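You operate a simulated robot arm through the tools that you are given. There is no shell and no other tool. Be economical: measure what you need, move in short steps, check, and stop when the job is done.

Carry out the task below with a simulated robot arm. There is one attempt and no reset: what you move stays moved.

JOB
Take the coupling from the despatch bench top and put it on top of the white sponge. Take the blue bottle from the despatch bench top and leave it on the white tag. Take the green bottle from the despatch bench top and put it on the carton card. Take the yellow clip labelled "local" from the despatch bench top and leave it on top of the orange meter. Do these in any order. Set down upright: coupling, blue bottle, green bottle.

It is judged by the outcome, as a careful person would: the job done as asked, and still so three seconds after it is handed in. It fails if anything else is knocked over, pushed out of place, dropped, spilled or broken.

ROBOT AND FRAMES
A 7-joint arm with a two-finger parallel gripper, fixed in place. Base frame: the origin is at the foot of the arm, x ahead of it, y to its left, z up; the work surface is at about z = 800. Lengths are in mm, angles in degrees, forces in N, time in s.
With the tool pointing down near the work surface it reaches from about 320 to 740 mm from the base axis. Its first joint turns from -115.0 to 115.0 degrees. Payload 3.91 kg.
Tool frame: the origin (TCP) lies between the finger pads and is the grasp point; the fingertips stand 30 mm ahead of it; z points along the fingers, y is the line along which they close. Largest opening 110 mm; finger width 20, thickness 10; the body of the gripper, 48 by 112 mm, starts 55 mm behind the TCP.
Orientation is that of the tool frame in the base frame, as a unit quaternion [x, y, z, w]. With the fingers straight down and closing along the base's y, the tool's x points along the base's -x, its y along +y and its z along -z.

CONTROLS
- The arm moves only by the tool jog_arm. Its argument "steps" is a list of rows, each an object of numbers (a shift or turn left out is 0, a gripper value left out holds the last): "ax", "ay", "az": the turn, a rotation vector about the base's x, y, z in rad; "tx", "ty", "tz": the shift along the base's x, y, z in mm; "claw": the finger opening in mm, from 0 to 110. In form: [{"ax": .., "ay": .., "az": .., "tx": .., "ty": .., "tz": .., "claw": ..}, ...]. A call has 1 to 20 rows; each row shifts and turns the commanded pose from where the row before left it. Rows are played at 5 a second. More than 50 mm and 8.6 degrees between two rows, or a gripper value outside its range, and nothing of the call is played. A pose out of reach is approached as far as the arm can. The call stops where the force on the tool passes 40 N (or 10 N more than at its start, if that is more) or the arm is blocked; 0.2 s more then pass. The fingers move at their own pace (about 108 mm/s each) and stop on an object; they squeeze with about 33 N. The grip force told is the motor's: it shows also when the fingers shut on nothing. Time passes only in rows, and 0.2 s behind the last, so rows that do not move let the fingers close. The reply holds the time, the measured pose of the TCP, the force on the tool along the base axes, the opening and the grip force, in the units named above and with some noise, with the torque about the TCP (base axes, N m) and any sound that the robot's microphone picked up, and new pictures: "pictures" is both (left out), scene, wrist or none.
- Cameras (640 x 400 px; columns grow to the right, rows downward): "scene" is fixed at [400.7, 648.5, 1549.7]; the picture's right is [-0.98, 0.18, 0.00], its down [0.16, 0.91, -0.38] and it looks along [-0.07, -0.37, -0.93] (base axes); focal length 331 px, centre (320, 200). "wrist" rides on the gripper at [72, 17, -103] in the tool frame; the picture's right is [-0.23, 0.97, 0.00], its down [-0.76, -0.18, -0.62] and it looks along [-0.61, -0.14, 0.78] (tool axes); focal length 222 px, centre (320, 200). There is no depth. A picture from a camera that has moved, and an enlarged one, comes with that camera's place and axes in the base frame and with its lens.
- raise_lower(by): slides the trunk up (or, below 0, down) by that many mm; the arm rides with it, the base frame stays. It gives what a move gives, with no picture.
- close_up(camera, box): a new picture of the part [left, top, right, bottom] of that camera's present view, enlarged. The clock stands still meanwhile.
- close_job(): hands the job in; it is judged then, once.

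Go step by step. Nothing tells you positions but the pictures and the camera data: compare them with the known pose of the tool, close in by small moves and look again before you grip or let go. The budget is 120 turns and 200 pictures, counting those below and the enlarged ones. Unless the task says otherwise, let go and move clear before handing in, and close with one line.

The tools are called after "Emit:" as a command line: name --argument value ..., lists and objects as JSON in quotes. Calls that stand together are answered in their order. jog_arm: Moves the arm, as the interface text tells. Its arguments: {"type":"object","properties":{"steps":{"type":"array","items":{"type":"object","properties":{"ax":{"type":"number"},"ay":{"type":"number"},"az":{"type":"number"},"tx":{"type":"number"},"ty":{"type":"number"},"tz":{"type":"number"},"claw":{"type":"number"}}}},"pictures":{"type":"string","enum":["both","scene","wrist","none"]}},"required":["steps"]} The other tools are called the same way: raise_lower (by) slides the trunk up or down; close_up (camera, box) takes an enlarged picture of a part of a camera's view; close_job () hands the job in.

At the start:

```text
t: 0.0
position: [193.0, 477.7, 1080.3]
ee_rot: [0.0, 1.0, 0.0, 0.0]
ft_force: [-0.3, 0.5, -0.7]
moment: [0.03, -0.01, -0.01]
grip_width: 110.0
gripper_force: 0.0
trunk travel left (down, up): [-775.0, 215.0]
```

scene: 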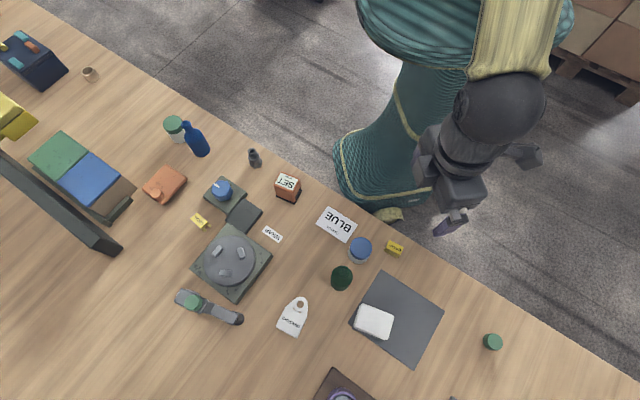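
wrist: 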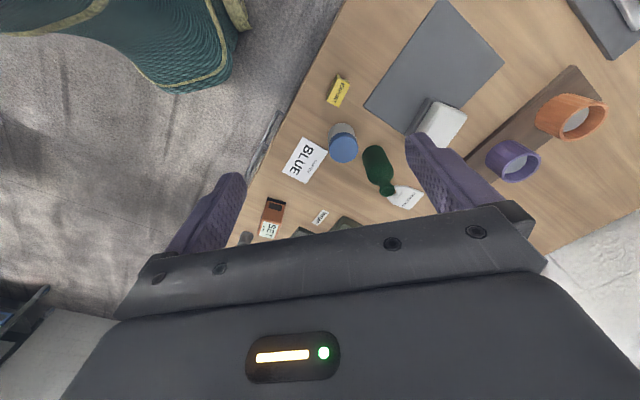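

I see a bench with many items; I'll enlarge parts of the scene to identify the coupling, bottles, clips, tag, card, sponge and meter.

Emit:
close_up --camera "scene" --box '[140, 100, 340, 225]'

Emit:
close_up --camera "scene" --box '[300, 190, 520, 328]'

Emit:
close_up --camera "scene" --box '[150, 190, 320, 340]'

Emit:
close_up --camera "wrist" --box '[240, 50, 500, 240]'

```text
3.20 times, centred on (240, 162) of scene
camera zoom: at [400.7, 648.5, 1549.7], right [-0.98, 0.18, 0.0], down [0.16, 0.91, -0.38], along [-0.07, -0.37, -0.93], focal length 1061 px, centre (576, 320)
```

zoom: 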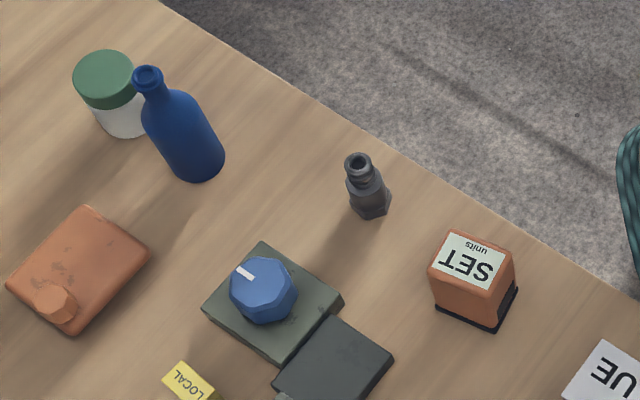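

```text
2.90 times, centred on (410, 259) of scene
camera zoom: at [400.7, 648.5, 1549.7], right [-0.98, 0.18, 0.0], down [0.16, 0.91, -0.38], along [-0.07, -0.37, -0.93], focal length 961 px, centre (59, 29)
```

zoom: 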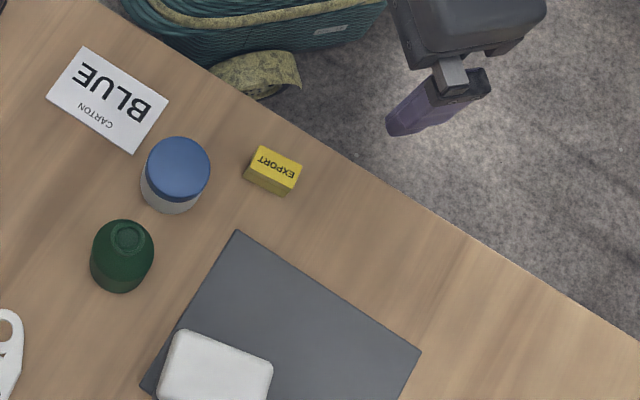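

```text
2.67 times, centred on (235, 265) of scene
camera zoom: at [400.7, 648.5, 1549.7], right [-0.98, 0.18, 0.0], down [0.16, 0.91, -0.38], along [-0.07, -0.37, -0.93], focal length 884 px, centre (547, 27)
```

zoom: 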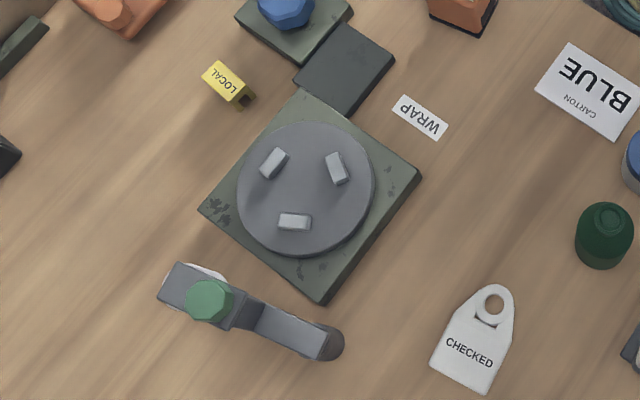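

```text
2.11 times, centred on (370, 145) of wrist
camera zoom: at [120.7, 494.2, 1183.6], right [0.23, 0.97, 0.0], down [0.76, -0.18, 0.62], along [0.61, -0.14, -0.78], focal length 468 px, centre (215, 316)
```

zoom: 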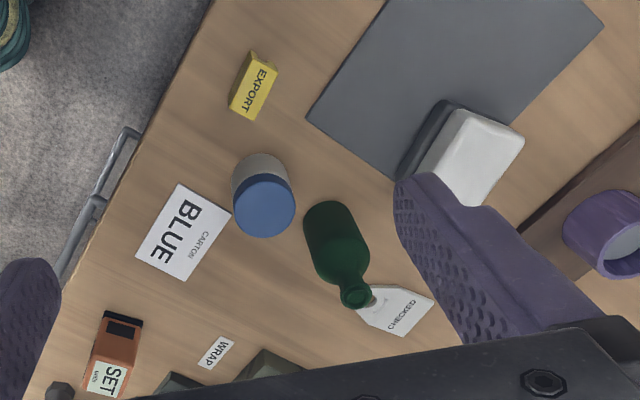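

The coupling is the dark hexed piece near (487,230), blue bottle near (621,162), green bottle near (332,550), "local" clip near (629,356). I take the SET box near (416,303) as the meter; I'll move over there to look with the wrist camera.

Emit:
jog_arm --steps '[{"tx": 29.6, "ty": -35.3, "tz": -5}, {"tx": 29.6, "ty": -35.3, "tz": -5}, {"tx": 29.6, "ty": -35.3, "tz": -5}, {"tx": 29.6, "ty": -35.3, "tz": -5}, {"tx": 29.6, "ty": -35.3, "tz": -5}, {"tx": 29.6, "ty": -35.3, "tz": -5}, {"tx": 29.6, "ty": -35.3, "tz": -5}]'

```text
t: 1.6
position: [401.7, 229.7, 1044.5]
ee_rot: [-0.001, 1.0, 0.0, -0.001]
ft_force: [0.2, 0.0, 1.1]
moment: [-0.06, 0.04, 0.02]
grip_width: 110.1
gripper_force: 0.1
trunk travel left (down, up): [-775.0, 215.0]
camera wrist: at [328.8, 246.6, 1146.4], right [0.23, 0.97, 0.0], down [0.76, -0.18, 0.62], along [0.61, -0.14, -0.78], focal length 222 px, centre (320, 200)
```

scene: 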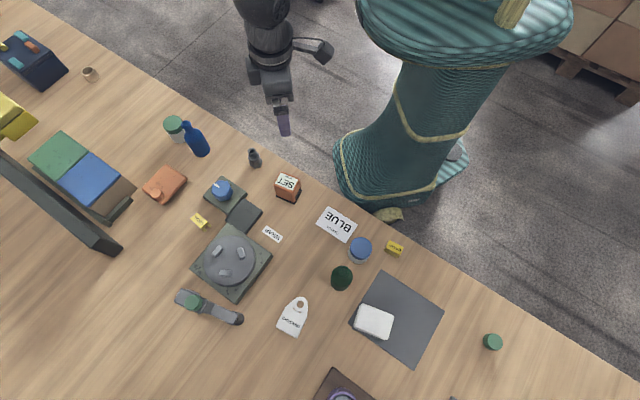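
wrist: 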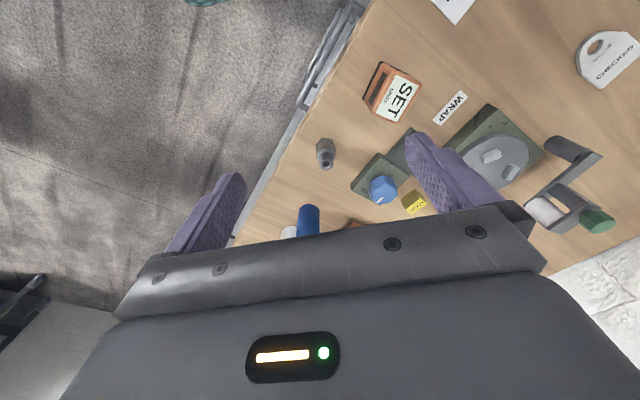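

The coupling, meter and clip are all in view; enlarging the wrist view to check shapes.

Emit:
close_up --camera "wrist" --box '[290, 40, 450, 140]'

Emit:
close_up --camera "wrist" --box '[270, 125, 440, 240]'

```text
4.00 times, centred on (370, 90) of wrist
camera zoom: at [328.8, 246.6, 1146.4], right [0.23, 0.97, 0.0], down [0.76, -0.18, 0.62], along [0.61, -0.14, -0.78], focal length 888 px, centre (120, 640)
```

zoom: 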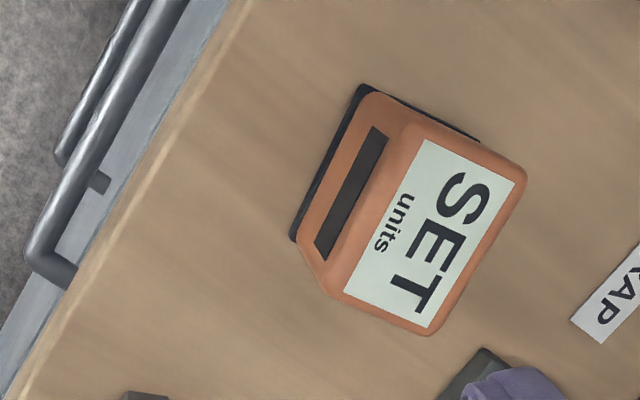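

```text
3.48 times, centred on (355, 182) of wrist
camera zoom: at [328.8, 246.6, 1146.4], right [0.23, 0.97, 0.0], down [0.76, -0.18, 0.62], along [0.61, -0.14, -0.78], focal length 773 px, centre (198, 261)
```

zoom: 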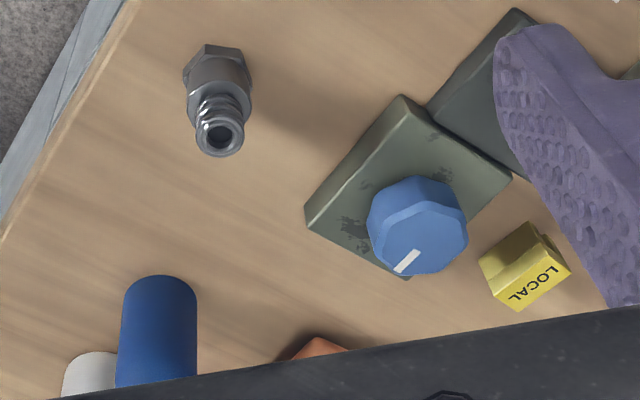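

The meter's top is flat and clear. I move directly over the coupling at about (486,223) and look down before closing in.

Emit:
jog_arm --steps '[{"tx": 28, "ty": -2, "tz": -30}, {"tx": 28, "ty": -2, "tz": -30}, {"tx": 28, "ty": -2, "tz": -30}, {"tz": -20}]' --pictures "both"

Emit:
close_up --camera "wrist" --box '[240, 40, 420, 160]'

Emit:
close_up --camera "scene" --box '[200, 110, 320, 185]'

```text
t: 2.6
position: [486.4, 222.8, 933.2]
ee_rot: [0.0, 1.0, -0.001, 0.001]
ft_force: [-0.1, -0.1, 0.0]
moment: [0.0, -0.02, 0.01]
grip_width: 109.9
gripper_force: 0.1
trunk travel left (down, up): [-775.0, 215.0]
camera wrist: at [413.7, 240.6, 1037.0], right [0.23, 0.97, 0.0], down [0.76, -0.18, 0.62], along [0.61, -0.14, -0.78], focal length 222 px, centre (320, 200)
```

scene: 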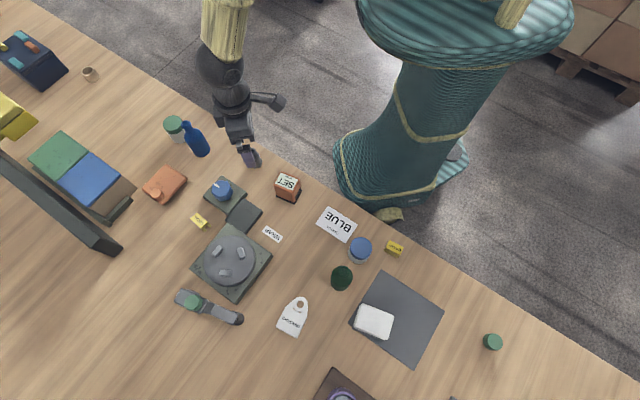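
wrist: 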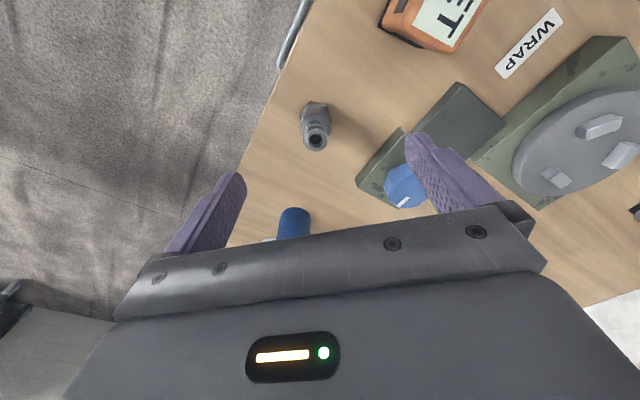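

```text
3.33 times, centred on (330, 100) of wrist
camera zoom: at [413.7, 240.6, 1037.0], right [0.23, 0.97, 0.0], down [0.76, -0.18, 0.62], along [0.61, -0.14, -0.78], focal length 740 px, centre (287, 533)
```

zoom: 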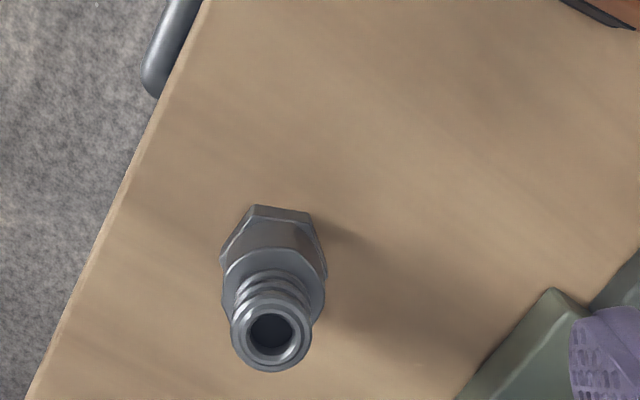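

```text
5.33 times, centred on (260, 148) of scene
camera zoom: at [400.7, 648.5, 1549.7], right [-0.98, 0.18, 0.0], down [0.16, 0.91, -0.38], along [-0.07, -0.37, -0.93], focal length 1768 px, centre (640, 480)
```

zoom: 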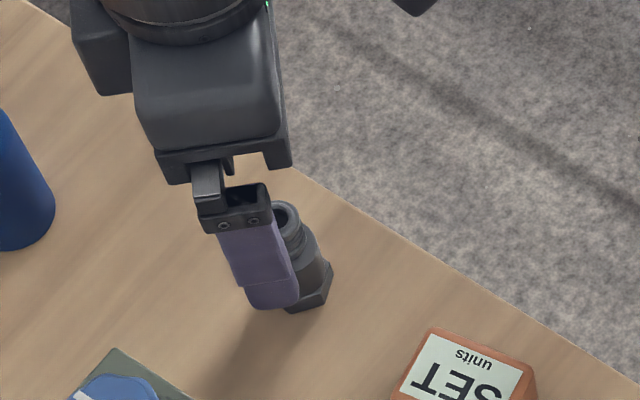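

Top of the coupling is at about (487,220), height about 65, with hex flats about 9° off the tool's closing line. I turn to match, narrow the fingers and descend.

Emit:
jog_arm --steps '[{"az": 0.08, "claw": 60}, {"az": 0.08, "tx": 1, "ty": -2.5}, {"tz": -30}, {"tz": -30}]' --pictures "wrist"

Emit:
close_up --camera "scene" --box '[200, 110, 320, 185]'

```text
t: 3.6
position: [486.2, 221.2, 876.0]
ee_rot: [-0.081, 0.997, 0.0, 0.001]
ft_force: [-0.2, -0.3, 0.7]
moment: [0.0, 0.02, 0.04]
grip_width: 59.9
gripper_force: 0.0
trunk travel left (down, up): [-775.0, 215.0]
camera wrist: at [412.3, 226.8, 978.3], right [0.07, 1.0, 0.0], down [0.78, -0.05, 0.62], along [0.62, -0.04, -0.78], focal length 222 px, centre (320, 200)
```

wrist: 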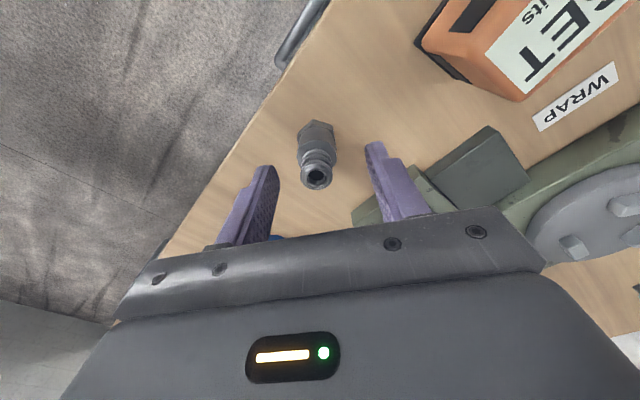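

```text
5.33 times, centred on (260, 148) of scene
camera zoom: at [400.7, 648.5, 1549.7], right [-0.98, 0.18, 0.0], down [0.16, 0.91, -0.38], along [-0.07, -0.37, -0.93], focal length 1768 px, centre (640, 480)
```

zoom: 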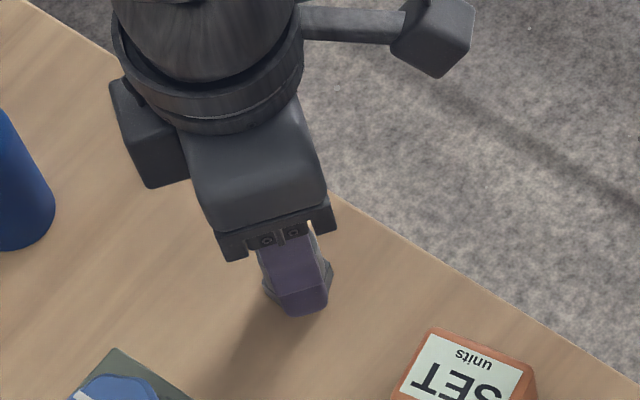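

The coupling sits centred between the fingers; descending to grip height and closing.

Emit:
jog_arm --steps '[{"tz": -18}, {"tz": -18}, {"claw": 15}, {}, {}]' --pictures "wrist"

```text
t: 4.8
position: [485.2, 221.0, 840.0]
ee_rot: [-0.081, 0.997, 0.001, -0.001]
ft_force: [0.4, 1.4, -0.5]
moment: [0.01, -0.02, 0.0]
grip_width: 28.5
gripper_force: 33.2
trunk travel left (down, up): [-775.0, 215.0]
camera wrist: at [412.2, 227.2, 941.8], right [0.07, 1.0, 0.0], down [0.78, -0.05, 0.62], along [0.62, -0.04, -0.78], focal length 222 px, centre (320, 200)
```

wrist: 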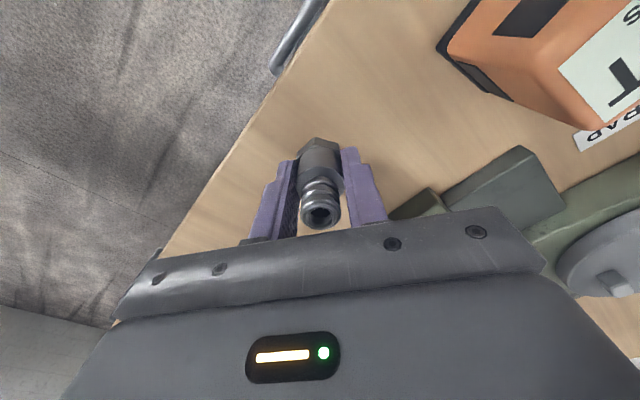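

The grip holds the hex (28.5 mm). I lift and carry it toward the sponge near (285,640).

Emit:
jog_arm --steps '[{"tz": 30}, {"tz": 45}, {"tz": 45}, {"tx": -23, "ty": 44}, {"tx": -23, "ty": 44}, {"tx": -23, "ty": 44}, {"tx": -23, "ty": 44}, {"tx": -23, "ty": 44}, {"tx": -23, "ty": 44}, {"tx": -23, "ty": 44}, {"tx": -23, "ty": 44}, {"tx": -16, "ty": 40}]'

Emit:
close_up --camera "scene" --box '[300, 240, 480, 360]'

```text
t: 7.4
position: [281.6, 613.7, 957.6]
ee_rot: [-0.08, 0.997, -0.001, -0.002]
ft_force: [0.5, -0.2, -1.2]
moment: [-0.01, -0.01, 0.02]
grip_width: 28.7
gripper_force: 32.7
trunk travel left (down, up): [-775.0, 215.0]
camera wrist: at [207.7, 618.5, 1061.2], right [0.07, 1.0, 0.0], down [0.78, -0.05, 0.62], along [0.62, -0.04, -0.78], focal length 222 px, centre (320, 200)
```

scene: 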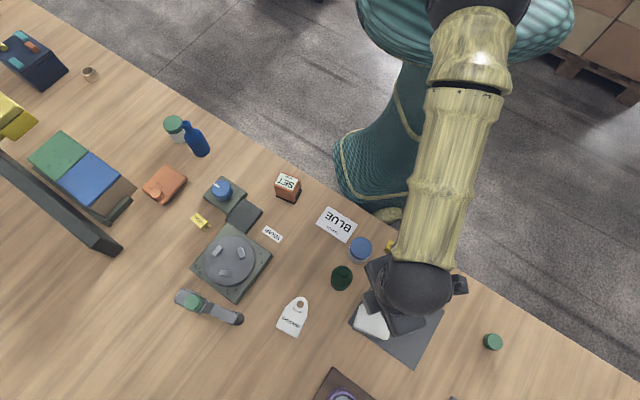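
wrist: 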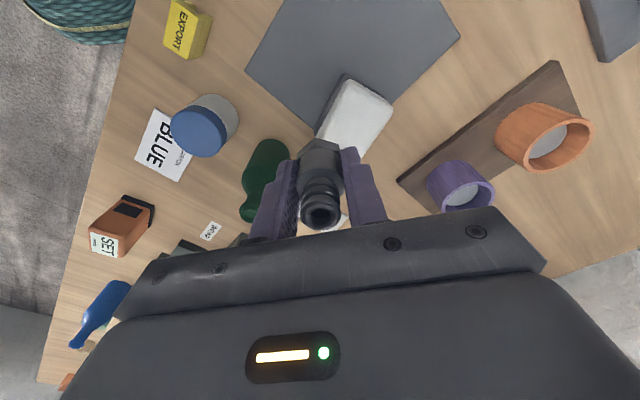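

```text
3.33 times, centred on (390, 300) of scene
camera zoom: at [400.7, 648.5, 1549.7], right [-0.98, 0.18, 0.0], down [0.16, 0.91, -0.38], along [-0.07, -0.37, -0.93], focal length 1105 px, centre (87, -133)
```

zoom: 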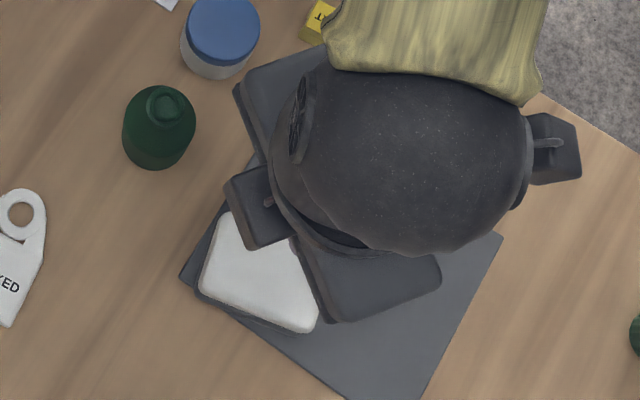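

The sponge's top centre is about (286,645), top near z 828. I move over it and go down to just above.

Emit:
jog_arm --steps '[{"tx": 4, "ty": 31}, {"tz": -30}, {"tz": -30}]'

Emit:
close_up --camera "wrist" --box '[220, 60, 460, 240]'

Emit:
close_up --camera "scene" --box '[320, 260, 440, 350]'

```text
t: 8.2
position: [287.5, 645.3, 899.0]
ee_rot: [-0.081, 0.997, 0.0, 0.0]
ft_force: [-0.9, -0.3, -1.5]
moment: [0.03, 0.02, 0.03]
grip_width: 28.7
gripper_force: 32.6
trunk travel left (down, up): [-775.0, 215.0]
camera wrist: at [214.4, 650.3, 1001.1], right [0.07, 1.0, 0.0], down [0.78, -0.05, 0.62], along [0.62, -0.04, -0.78], focal length 222 px, centre (320, 200)
```

scene: 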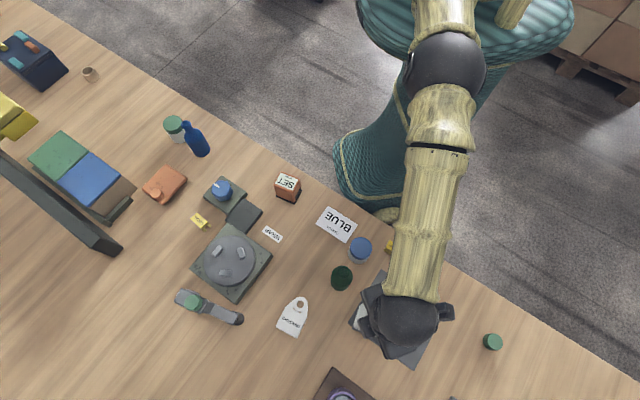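
wrist: 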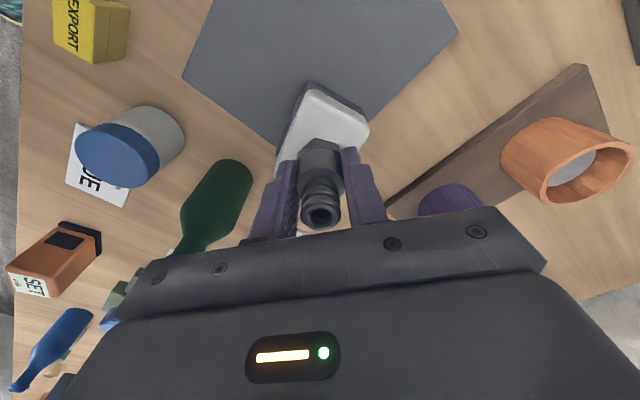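

```text
2.22 times, centred on (340, 150) of wrist
camera zoom: at [214.4, 650.3, 1001.1], right [0.07, 1.0, 0.0], down [0.78, -0.05, 0.62], along [0.62, -0.04, -0.78], focal length 494 px, centre (276, 311)
```

zoom: 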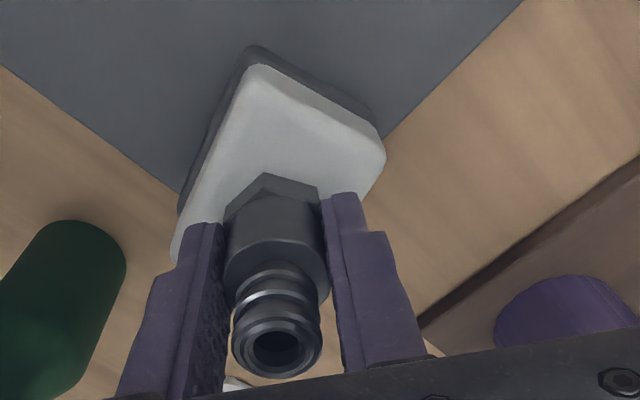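

```text
4.44 times, centred on (380, 305) of scene
camera zoom: at [400.7, 648.5, 1549.7], right [-0.98, 0.18, 0.0], down [0.16, 0.91, -0.38], along [-0.07, -0.37, -0.93], focal length 1473 px, centre (53, -267)
```

zoom: 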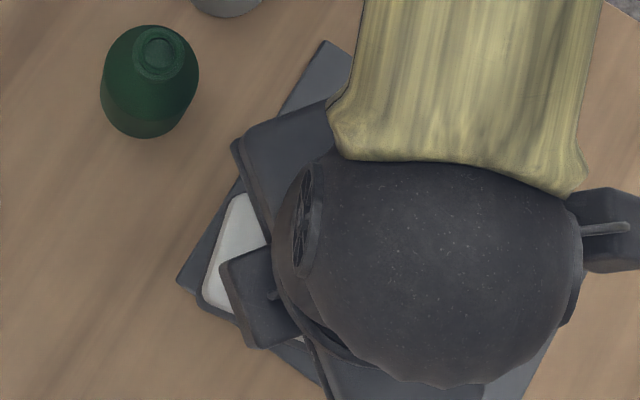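

Triangulating both cameras, the sponge centre is (286.5,643.5), with its top between z 835 and 860. I'm centred, so I lower in small steps watching the force.

Emit:
jog_arm --steps '[{"tx": -1, "ty": -1, "tz": -3}, {"tz": -3}, {"tz": -2}, {}]' --pictures "wrist"

```text
t: 9.2
position: [288.3, 642.9, 895.2]
ee_rot: [-0.08, 0.997, 0.004, 0.002]
ft_force: [-0.1, 0.3, 26.6]
moment: [0.04, 0.05, 0.03]
grip_width: 28.8
gripper_force: 32.9
trunk travel left (down, up): [-775.0, 215.0]
camera wrist: at [213.5, 648.2, 998.0], right [0.07, 1.0, 0.01], down [0.78, -0.06, 0.62], along [0.62, -0.04, -0.78], focal length 222 px, centre (320, 200)
```

wrist: 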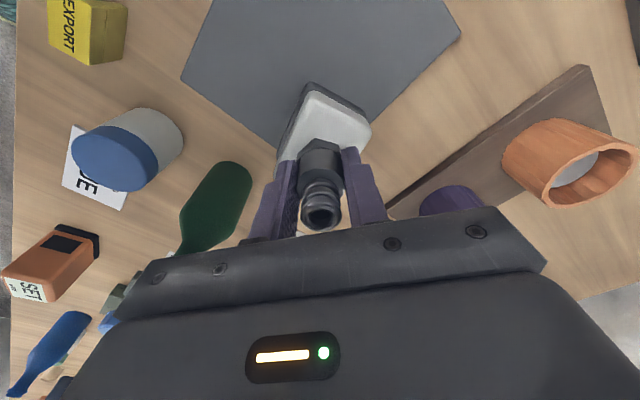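

The coupling is in contact (26 N) at sponge top ≈ 855. I ease back, open, and rise straight up.

Emit:
jog_arm --steps '[{"tz": 3}, {}, {"claw": 50}, {}, {"tz": 20}, {"tz": 40}, {"tz": 40}]' --pictures "wrist"

```text
t: 10.8
position: [287.8, 643.0, 993.9]
ee_rot: [-0.08, 0.997, -0.001, 0.001]
ft_force: [0.0, 0.1, 0.8]
moment: [0.01, 0.03, 0.0]
grip_width: 50.1
gripper_force: 0.0
trunk travel left (down, up): [-775.0, 215.0]
camera wrist: at [214.1, 648.5, 1097.9], right [0.07, 1.0, 0.0], down [0.78, -0.05, 0.62], along [0.62, -0.04, -0.78], focal length 222 px, centre (320, 200)
```

wrist: 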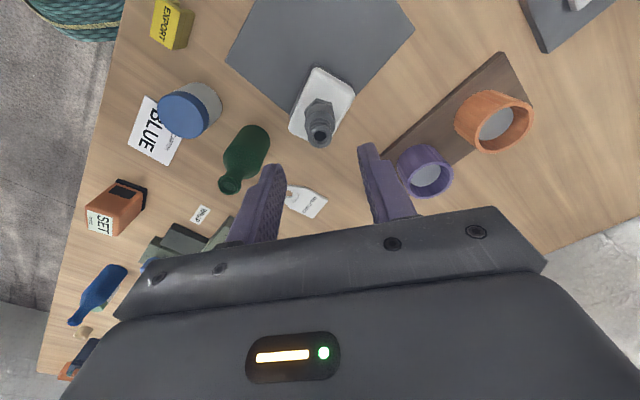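

The coupling stands upright on the sponge. The green bottle triangulates to (333,550) with top ≈ 921; I'll go above it, turned to keep the fingers clear of the jar and sponge.

Emit:
jog_arm --steps '[{"tx": 15, "ty": -31, "az": 0.09, "claw": 70}, {"tx": 15, "ty": -31, "az": 0.09}, {"tx": 15, "ty": -31, "az": 0.1}]'

Emit:
close_up --camera "wrist" --box '[220, 40, 460, 220]'

```text
t: 11.6
position: [332.0, 546.7, 994.2]
ee_rot: [-0.219, 0.976, 0.0, -0.001]
ft_force: [0.6, 0.0, 1.0]
moment: [0.06, 0.01, 0.03]
grip_width: 70.2
gripper_force: 0.0
trunk travel left (down, up): [-775.0, 215.0]
camera wrist: at [261.2, 532.2, 1097.0], right [-0.21, 0.98, 0.0], down [0.77, 0.17, 0.62], along [0.61, 0.13, -0.78], focal length 222 px, centre (320, 200)
```

scene: 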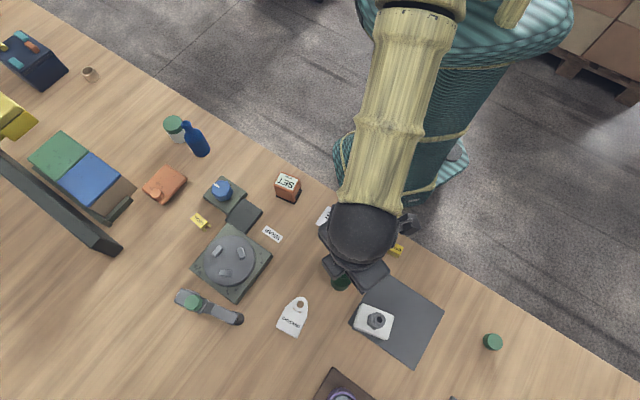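
wrist: 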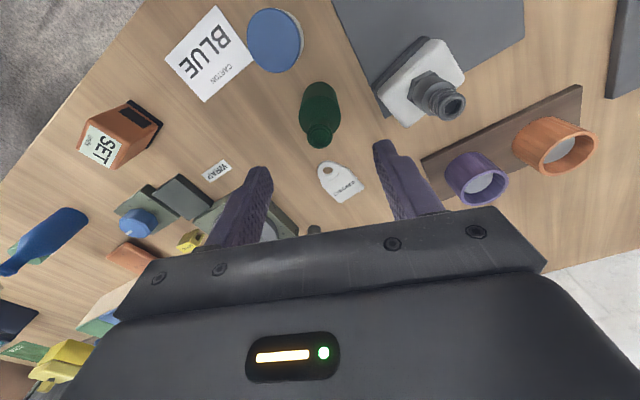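

```text
2.22 times, centred on (340, 130) of wrist
camera zoom: at [261.2, 532.2, 1097.0], right [-0.21, 0.98, 0.0], down [0.77, 0.17, 0.62], along [0.61, 0.13, -0.78], focal length 494 px, centre (276, 356)
```

zoom: 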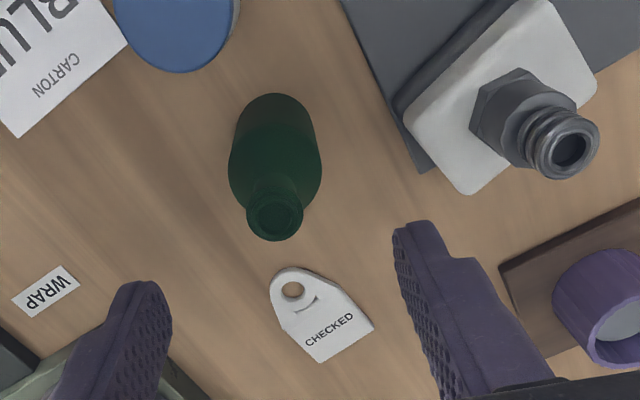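

The bottle axis is at about (334,547). I descend over it to grip the body below the shoulder.

Emit:
jog_arm --steps '[{"tx": 2, "ty": 0.5, "tz": -38}, {"tz": -38}, {"tz": -30}]'

Emit:
close_up --camera "scene" --box '[280, 210, 400, 300]'

```text
t: 12.4
position: [333.8, 548.7, 887.4]
ee_rot: [-0.219, 0.976, 0.0, 0.0]
ft_force: [-0.2, -0.6, 0.3]
moment: [0.0, 0.02, -0.01]
grip_width: 69.8
gripper_force: 0.1
trunk travel left (down, up): [-775.0, 215.0]
camera wrist: at [260.7, 533.6, 989.2], right [-0.21, 0.98, 0.0], down [0.77, 0.16, 0.62], along [0.61, 0.13, -0.78], focal length 222 px, centre (320, 200)
```

scene: 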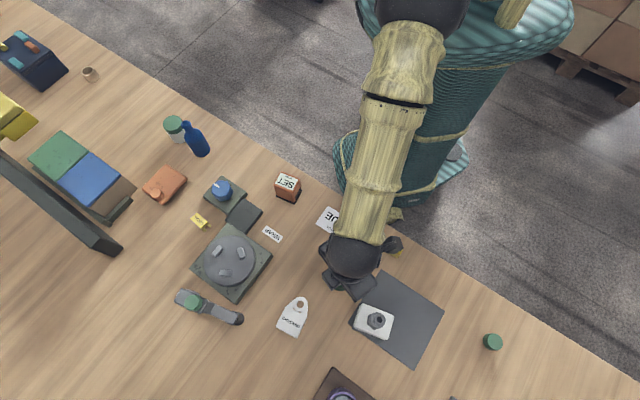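
wrist: 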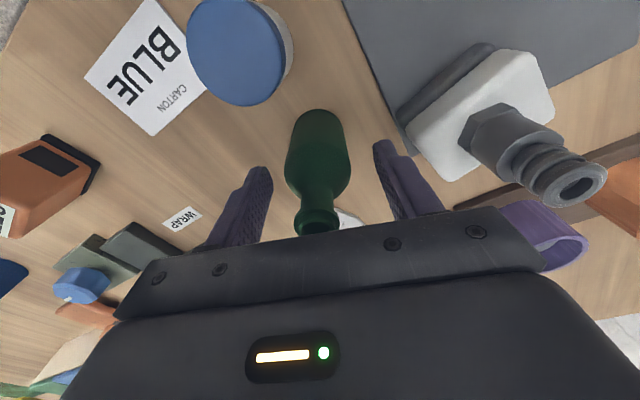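

```text
4.44 times, centred on (340, 255) of scene
camera zoom: at [400.7, 648.5, 1549.7], right [-0.98, 0.18, 0.0], down [0.16, 0.91, -0.38], along [-0.07, -0.37, -0.93], focal length 1473 px, centre (231, -44)
```

zoom: 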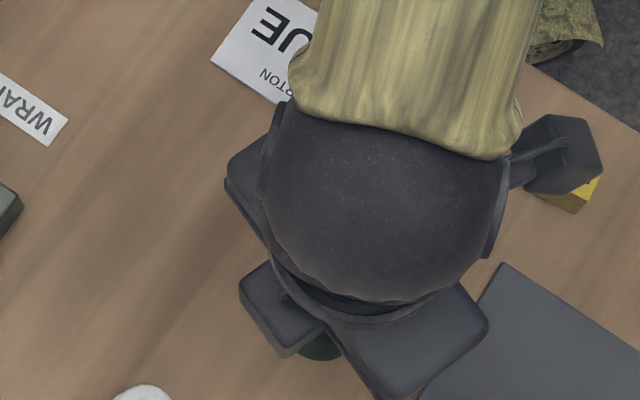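

Aligned, mouth top about 912. Going down to z≈870 and closing.

Emit:
jog_arm --steps '[{"tz": -9}, {"tz": -9}, {"claw": 30}, {}, {}]' --pictures "wrist"

```text
t: 13.6
position: [333.8, 550.5, 870.2]
ee_rot: [-0.219, 0.976, 0.001, 0.0]
ft_force: [-0.5, 0.9, 1.2]
moment: [0.06, -0.03, 0.03]
grip_width: 42.6
gripper_force: 33.1
trunk travel left (down, up): [-775.0, 215.0]
camera wrist: at [261.1, 534.8, 972.9], right [-0.21, 0.98, 0.0], down [0.76, 0.16, 0.62], along [0.61, 0.13, -0.78], focal length 222 px, centre (320, 200)
```

wrist: 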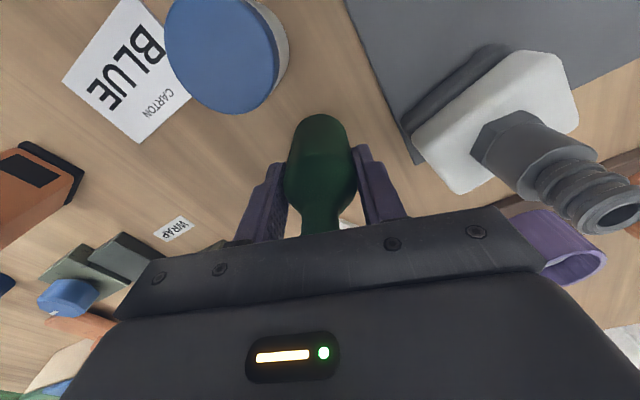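

Gripped (42.6 mm). The card centre is about (314,418); I lift and carry the bottle there.

Emit:
jog_arm --steps '[{"tz": 30}, {"tz": 45}, {"tz": 15}, {"tx": -5, "ty": -33}, {"tx": -5, "ty": -33}, {"tx": -5, "ty": -33}, {"tx": -5, "ty": -33}, {"tz": -30}]'

Emit:
close_up --camera "wrist" --box '[220, 60, 460, 240]'

Emit:
close_up --camera "scene" --box '[280, 180, 400, 270]'

```text
t: 15.4
position: [317.2, 420.8, 929.8]
ee_rot: [-0.218, 0.976, 0.0, 0.0]
ft_force: [-0.1, 0.3, -1.3]
moment: [-0.03, 0.02, 0.0]
grip_width: 42.6
gripper_force: 33.0
trunk travel left (down, up): [-775.0, 215.0]
camera wrist: at [244.7, 405.6, 1032.3], right [-0.21, 0.98, 0.0], down [0.77, 0.16, 0.62], along [0.61, 0.13, -0.78], focal length 222 px, centre (320, 200)
```

scene: 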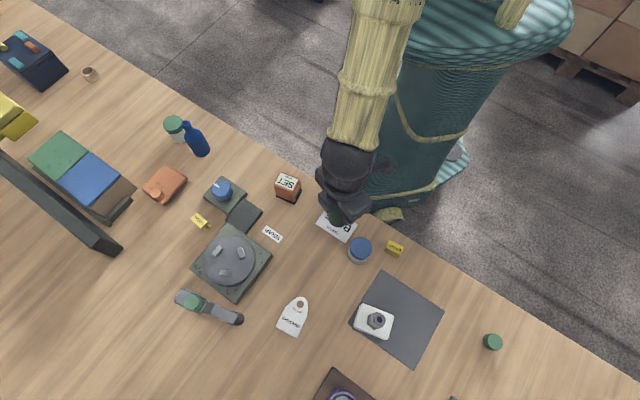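
wrist: 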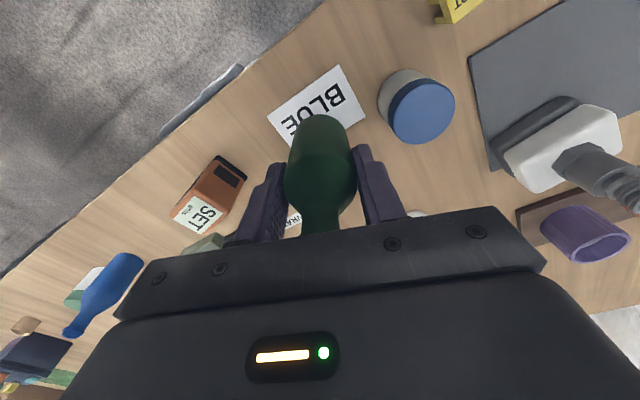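

```text
2.22 times, centred on (340, 150) of wrist
camera zoom: at [244.7, 405.6, 1032.3], right [-0.21, 0.98, 0.0], down [0.77, 0.16, 0.62], along [0.61, 0.13, -0.78], focal length 494 px, centre (276, 311)
```

zoom: 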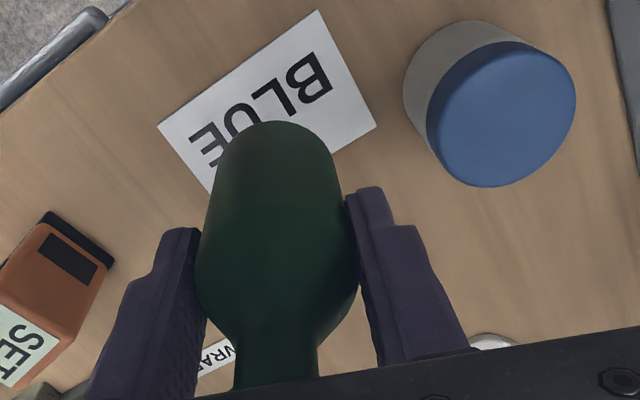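

```text
4.44 times, centred on (340, 225) of scene
camera zoom: at [400.7, 648.5, 1549.7], right [-0.98, 0.18, 0.0], down [0.16, 0.91, -0.38], along [-0.07, -0.37, -0.93], focal length 1473 px, centre (231, 89)
```

zoom: 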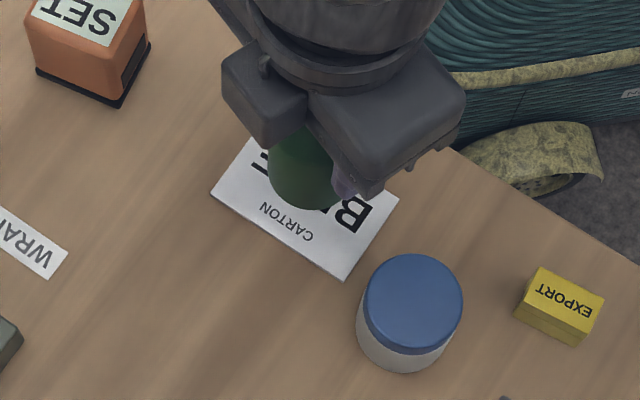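

The card's centre is (318,418), directly below. I lower to a few mm above, then feel for contact.

Emit:
jog_arm --steps '[{"tx": 1, "ty": -2.5, "tz": -27}, {"tz": -27}, {"tz": -3}, {"tz": -2}, {}]' --pictures "wrist"

```text
t: 16.6
position: [315.8, 417.7, 872.9]
ee_rot: [-0.218, 0.976, 0.001, 0.001]
ft_force: [0.4, 1.1, 22.0]
moment: [0.07, -0.06, 0.0]
grip_width: 42.7
gripper_force: 32.6
trunk travel left (down, up): [-775.0, 215.0]
camera wrist: at [243.1, 401.4, 975.6], right [-0.21, 0.98, 0.0], down [0.76, 0.16, 0.63], along [0.61, 0.13, -0.78], focal length 222 px, centre (320, 200)
```

wrist: 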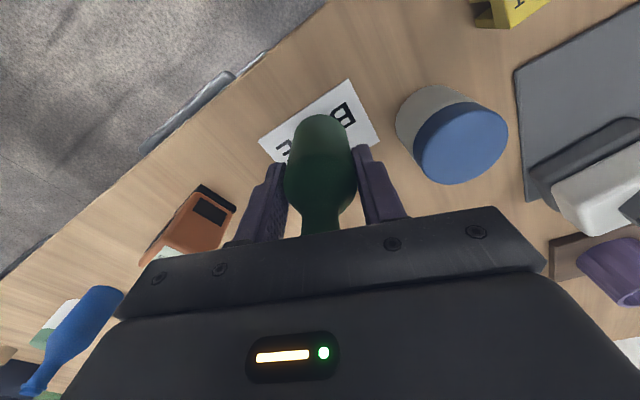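

Contact with 22 N on the card. I ease off, open, and rise vertically.

Emit:
jog_arm --steps '[{"tz": 2}, {}, {"claw": 65}, {}, {"tz": 30}, {"tz": 45}, {"tz": 45}]'

```text
t: 18.2
position: [314.4, 415.4, 992.5]
ee_rot: [-0.218, 0.976, 0.0, -0.001]
ft_force: [0.2, -0.3, 0.1]
moment: [0.0, -0.02, -0.02]
grip_width: 65.0
gripper_force: 0.1
trunk travel left (down, up): [-775.0, 215.0]
camera wrist: at [242.4, 399.8, 1096.2], right [-0.21, 0.98, 0.0], down [0.77, 0.16, 0.62], along [0.61, 0.13, -0.78], focal length 222 px, centre (320, 200)
```

scene: 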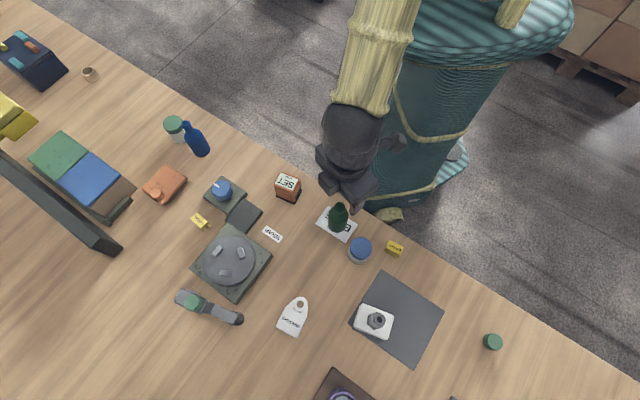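
wrist: 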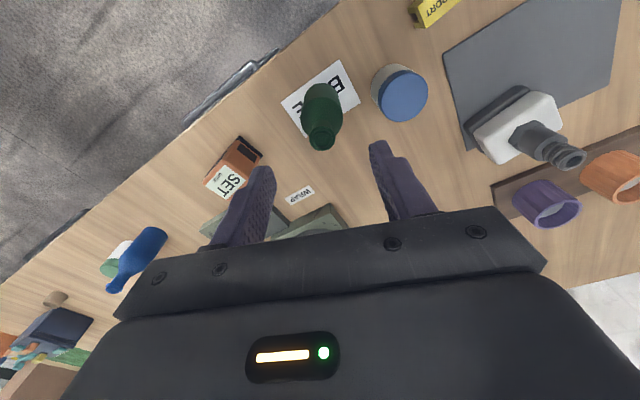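

The green bottle stands on the card. Now I go over toward the blue bottle near (621,162), turning so the fingers pass either side away from the green-capped jar.

Emit:
jog_arm --steps '[{"tx": 36, "ty": -30, "az": -0.142, "claw": 70}, {"tx": 36, "ty": -30, "az": -0.142}, {"tx": 36, "ty": -30, "az": -0.142}, {"tx": 36, "ty": -30, "az": -0.142}, {"tx": 36, "ty": -30, "az": -0.142}, {"tx": 36, "ty": -30, "az": -0.142}, {"tx": 36, "ty": -30, "az": -0.142}, {"tx": 36, "ty": -30, "az": -0.142}]'

Emit:
close_up --camera "wrist" --box '[220, 40, 460, 220]'

```text
t: 20.0
position: [604.6, 176.9, 993.5]
ee_rot: [0.341, 0.94, 0.0, 0.0]
ft_force: [0.5, -1.0, -0.4]
moment: [-0.01, 0.04, 0.01]
grip_width: 70.0
gripper_force: 0.1
trunk travel left (down, up): [-775.0, 215.0]
camera wrist: at [560.6, 236.6, 1095.3], right [0.8, 0.6, 0.0], down [0.47, -0.63, 0.62], along [0.37, -0.5, -0.78], focal length 222 px, centre (320, 200)
```

scene: 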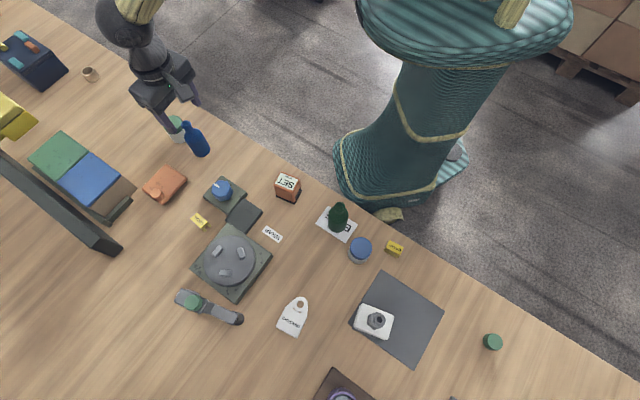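
wrist: 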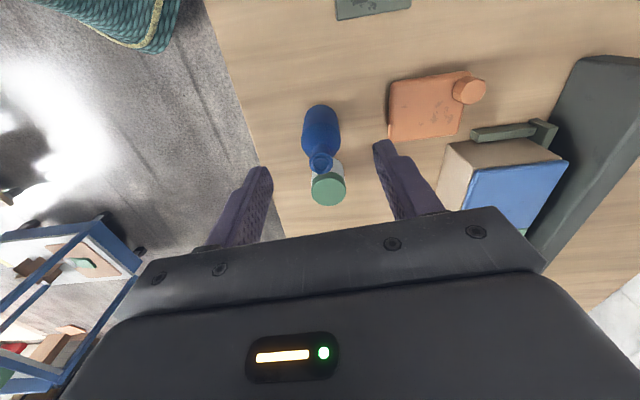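

```text
2.22 times, centred on (340, 130) of wrist
camera zoom: at [560.6, 236.6, 1095.3], right [0.8, 0.6, 0.0], down [0.47, -0.63, 0.62], along [0.37, -0.5, -0.78], focal length 494 px, centre (276, 356)
```

zoom: 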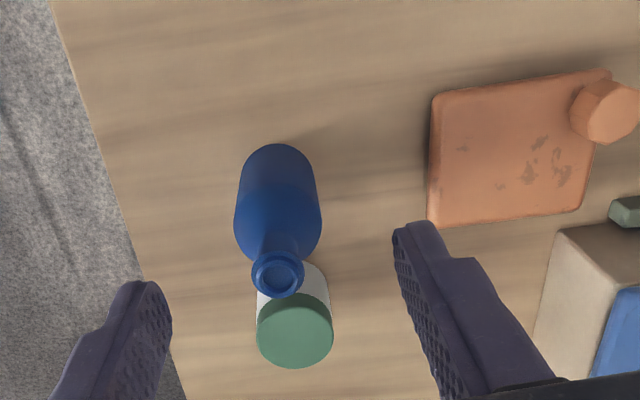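

The blue bottle's axis is at about (621.5,155), top ≈ 912; I'm moving over it and descending to just above grip height.

Emit:
jog_arm --steps '[{"tx": 8.5, "ty": -11, "tz": -20}, {"tx": 8.5, "ty": -11, "tz": -30}, {"tz": -30}, {"tz": -22}]' --pictures "wrist"

```text
t: 21.0
position: [621.1, 154.7, 891.7]
ee_rot: [0.342, 0.94, 0.0, 0.0]
ft_force: [1.2, 0.0, -0.5]
moment: [-0.01, 0.03, 0.01]
grip_width: 70.0
gripper_force: 0.1
trunk travel left (down, up): [-775.0, 215.0]
camera wrist: at [577.1, 214.7, 993.7], right [0.8, 0.6, 0.0], down [0.47, -0.62, 0.62], along [0.37, -0.5, -0.78], focal length 222 px, centre (320, 200)
```

wrist: 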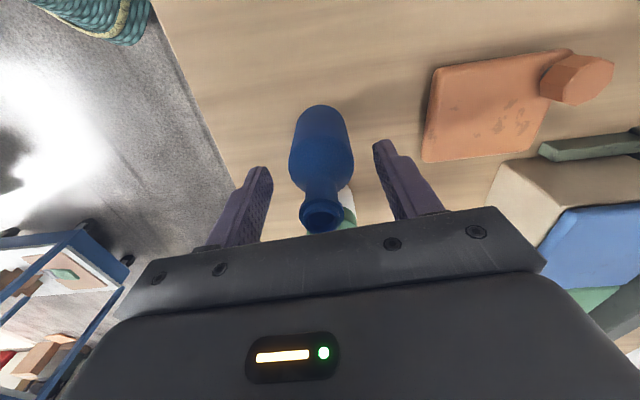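

Well centred; going down to z≈871 and closing.

Emit:
jog_arm --steps '[{"tz": -10}, {"tz": -10}, {"claw": 30}, {}, {}]' --pictures "wrist"

```text
t: 22.2
position: [621.3, 155.4, 871.2]
ee_rot: [0.341, 0.94, 0.0, 0.0]
ft_force: [0.9, 0.6, 0.2]
moment: [0.05, -0.03, -0.02]
grip_width: 42.7
gripper_force: 33.0
trunk travel left (down, up): [-775.0, 215.0]
camera wrist: at [577.8, 215.0, 973.9], right [0.8, 0.6, 0.0], down [0.47, -0.62, 0.62], along [0.37, -0.5, -0.78], focal length 222 px, centre (320, 200)
```

wrist: 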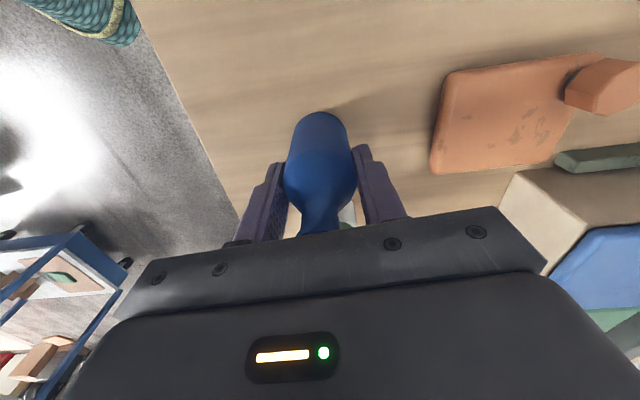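

Gripped (42.7 mm). The tag's flat body runs from its hole at (432,581) to around (467,630); I'll carry the bottle toward (446,600).

Emit:
jog_arm --steps '[{"tz": 30}, {"tz": 45}, {"tz": 40}, {"tx": -18.5, "ty": 43, "az": 0.1}, {"tx": -18.5, "ty": 43, "az": 0.1}, {"tx": -18.5, "ty": 43, "az": 0.1}, {"tx": -18.5, "ty": 43, "az": 0.1}, {"tx": -18.5, "ty": 43, "az": 0.1}, {"tx": -18.5, "ty": 43, "az": 0.1}, {"tx": -18.5, "ty": 43, "az": 0.1}, {"tx": -18.5, "ty": 43, "az": 0.1}, {"tx": -18.5, "ty": 43, "az": 0.1}, {"tx": -18.5, "ty": 43, "az": 0.1}, {}]'

Emit:
close_up --camera "scene" --box '[230, 255, 370, 360]'

```text
t: 25.2
position: [435.3, 583.7, 986.7]
ee_rot: [-0.152, 0.988, 0.0, -0.001]
ft_force: [-0.1, -0.4, -0.6]
moment: [-0.02, 0.01, 0.02]
grip_width: 42.8
gripper_force: 32.8
trunk travel left (down, up): [-775.0, 215.0]
camera wrist: at [362.3, 577.8, 1089.2], right [-0.08, 1.0, 0.0], down [0.78, 0.06, 0.62], along [0.62, 0.05, -0.78], focal length 222 px, centre (320, 200)
```

scene: 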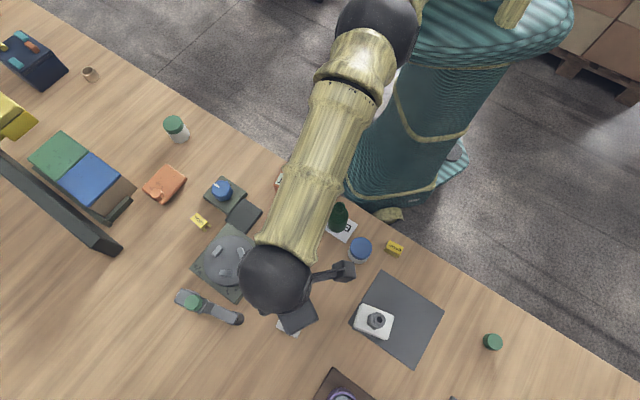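
wrist: 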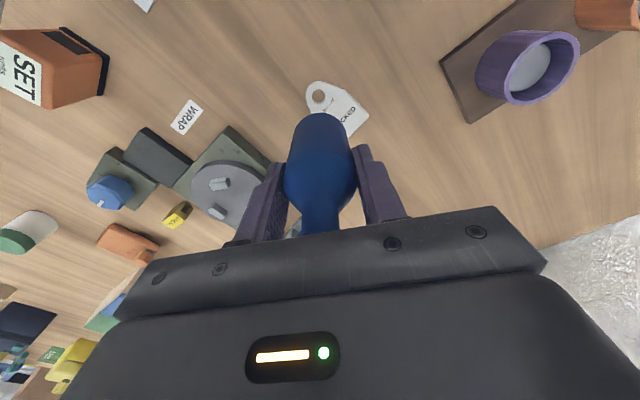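

```text
3.81 times, centred on (300, 308) of scene
camera zoom: at [400.7, 648.5, 1549.7], right [-0.98, 0.18, 0.0], down [0.16, 0.91, -0.38], along [-0.07, -0.37, -0.93], focal length 1263 px, centre (396, -210)
```

zoom: 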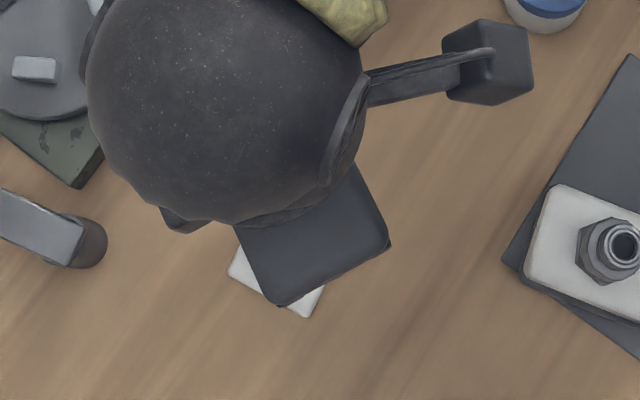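

The hole checks at (431.5,582). I now go to (446,601) and lower, checking the reach.

Emit:
jog_arm --steps '[{"tx": 5.5, "ty": 8.5, "tz": -20}, {"tx": 5, "ty": 8.5, "tz": -30}, {"tz": -35}, {}]' --pictures "wrist"

Emit:
close_up --camera "wrist" --box '[220, 60, 460, 240]'

```text
t: 26.2
position: [437.0, 589.5, 903.8]
ee_rot: [-0.152, 0.988, 0.0, 0.0]
ft_force: [0.6, -0.2, -1.2]
moment: [0.0, -0.02, 0.01]
grip_width: 42.6
gripper_force: 32.6
out of reach, approached as far as the arm can: row 2
trunk travel left (down, up): [-775.0, 215.0]
camera wrist: at [363.5, 583.3, 1006.6], right [-0.07, 1.0, 0.0], down [0.78, 0.06, 0.62], along [0.62, 0.05, -0.78], focal length 222 px, centre (320, 200)
```

wrist: 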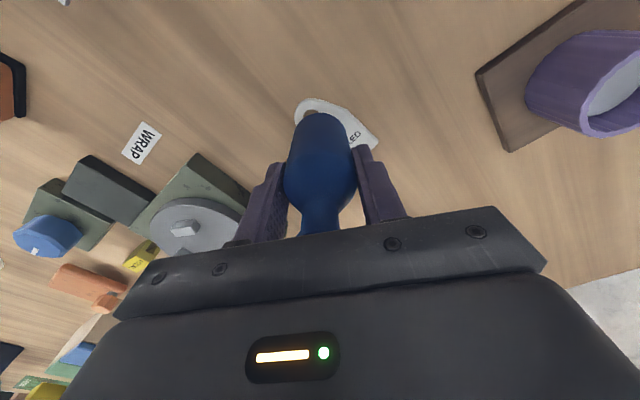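

```text
2.22 times, centred on (340, 150) of wrist
camera zoom: at [363.5, 583.3, 1006.6], right [-0.07, 1.0, 0.0], down [0.78, 0.06, 0.62], along [0.62, 0.05, -0.78], focal length 494 px, centre (276, 311)
```

zoom: 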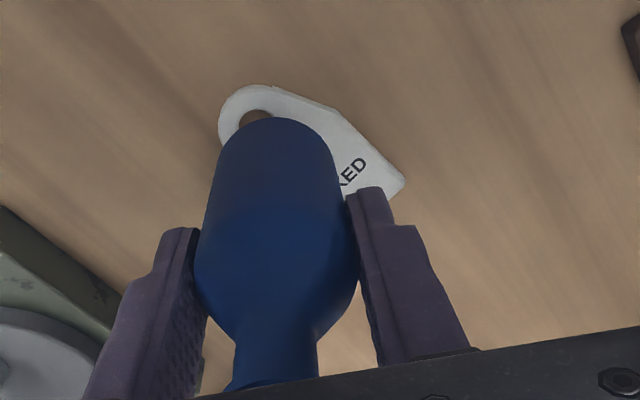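

The arm stops at radius ≈734, only 9 mm past the tag's hole. I'll raise the tool and lower the trunk to bring the shoulder nearer to wrist height and gain reach.

Emit:
jog_arm --steps '[{"tx": -5, "ty": -7, "tz": 45}, {"tz": 45}, {}]' --pictures "none"

Emit:
raise_lower --by -80

```text
t: 27.0
position: [432.5, 582.7, 992.8]
ee_rot: [-0.152, 0.988, 0.0, 0.0]
ft_force: [0.7, -0.4, -2.2]
moment: [0.0, 0.0, -0.03]
grip_width: 43.0
gripper_force: 32.6
trunk travel left (down, up): [-775.0, 215.0]
```

```text
t: 28.2
position: [432.5, 582.9, 912.2]
ee_rot: [-0.151, 0.988, 0.001, -0.001]
ft_force: [-1.0, -0.4, -0.3]
moment: [0.06, -0.02, -0.02]
grip_width: 42.5
gripper_force: 33.2
trunk travel left (down, up): [-695.0, 295.0]
```

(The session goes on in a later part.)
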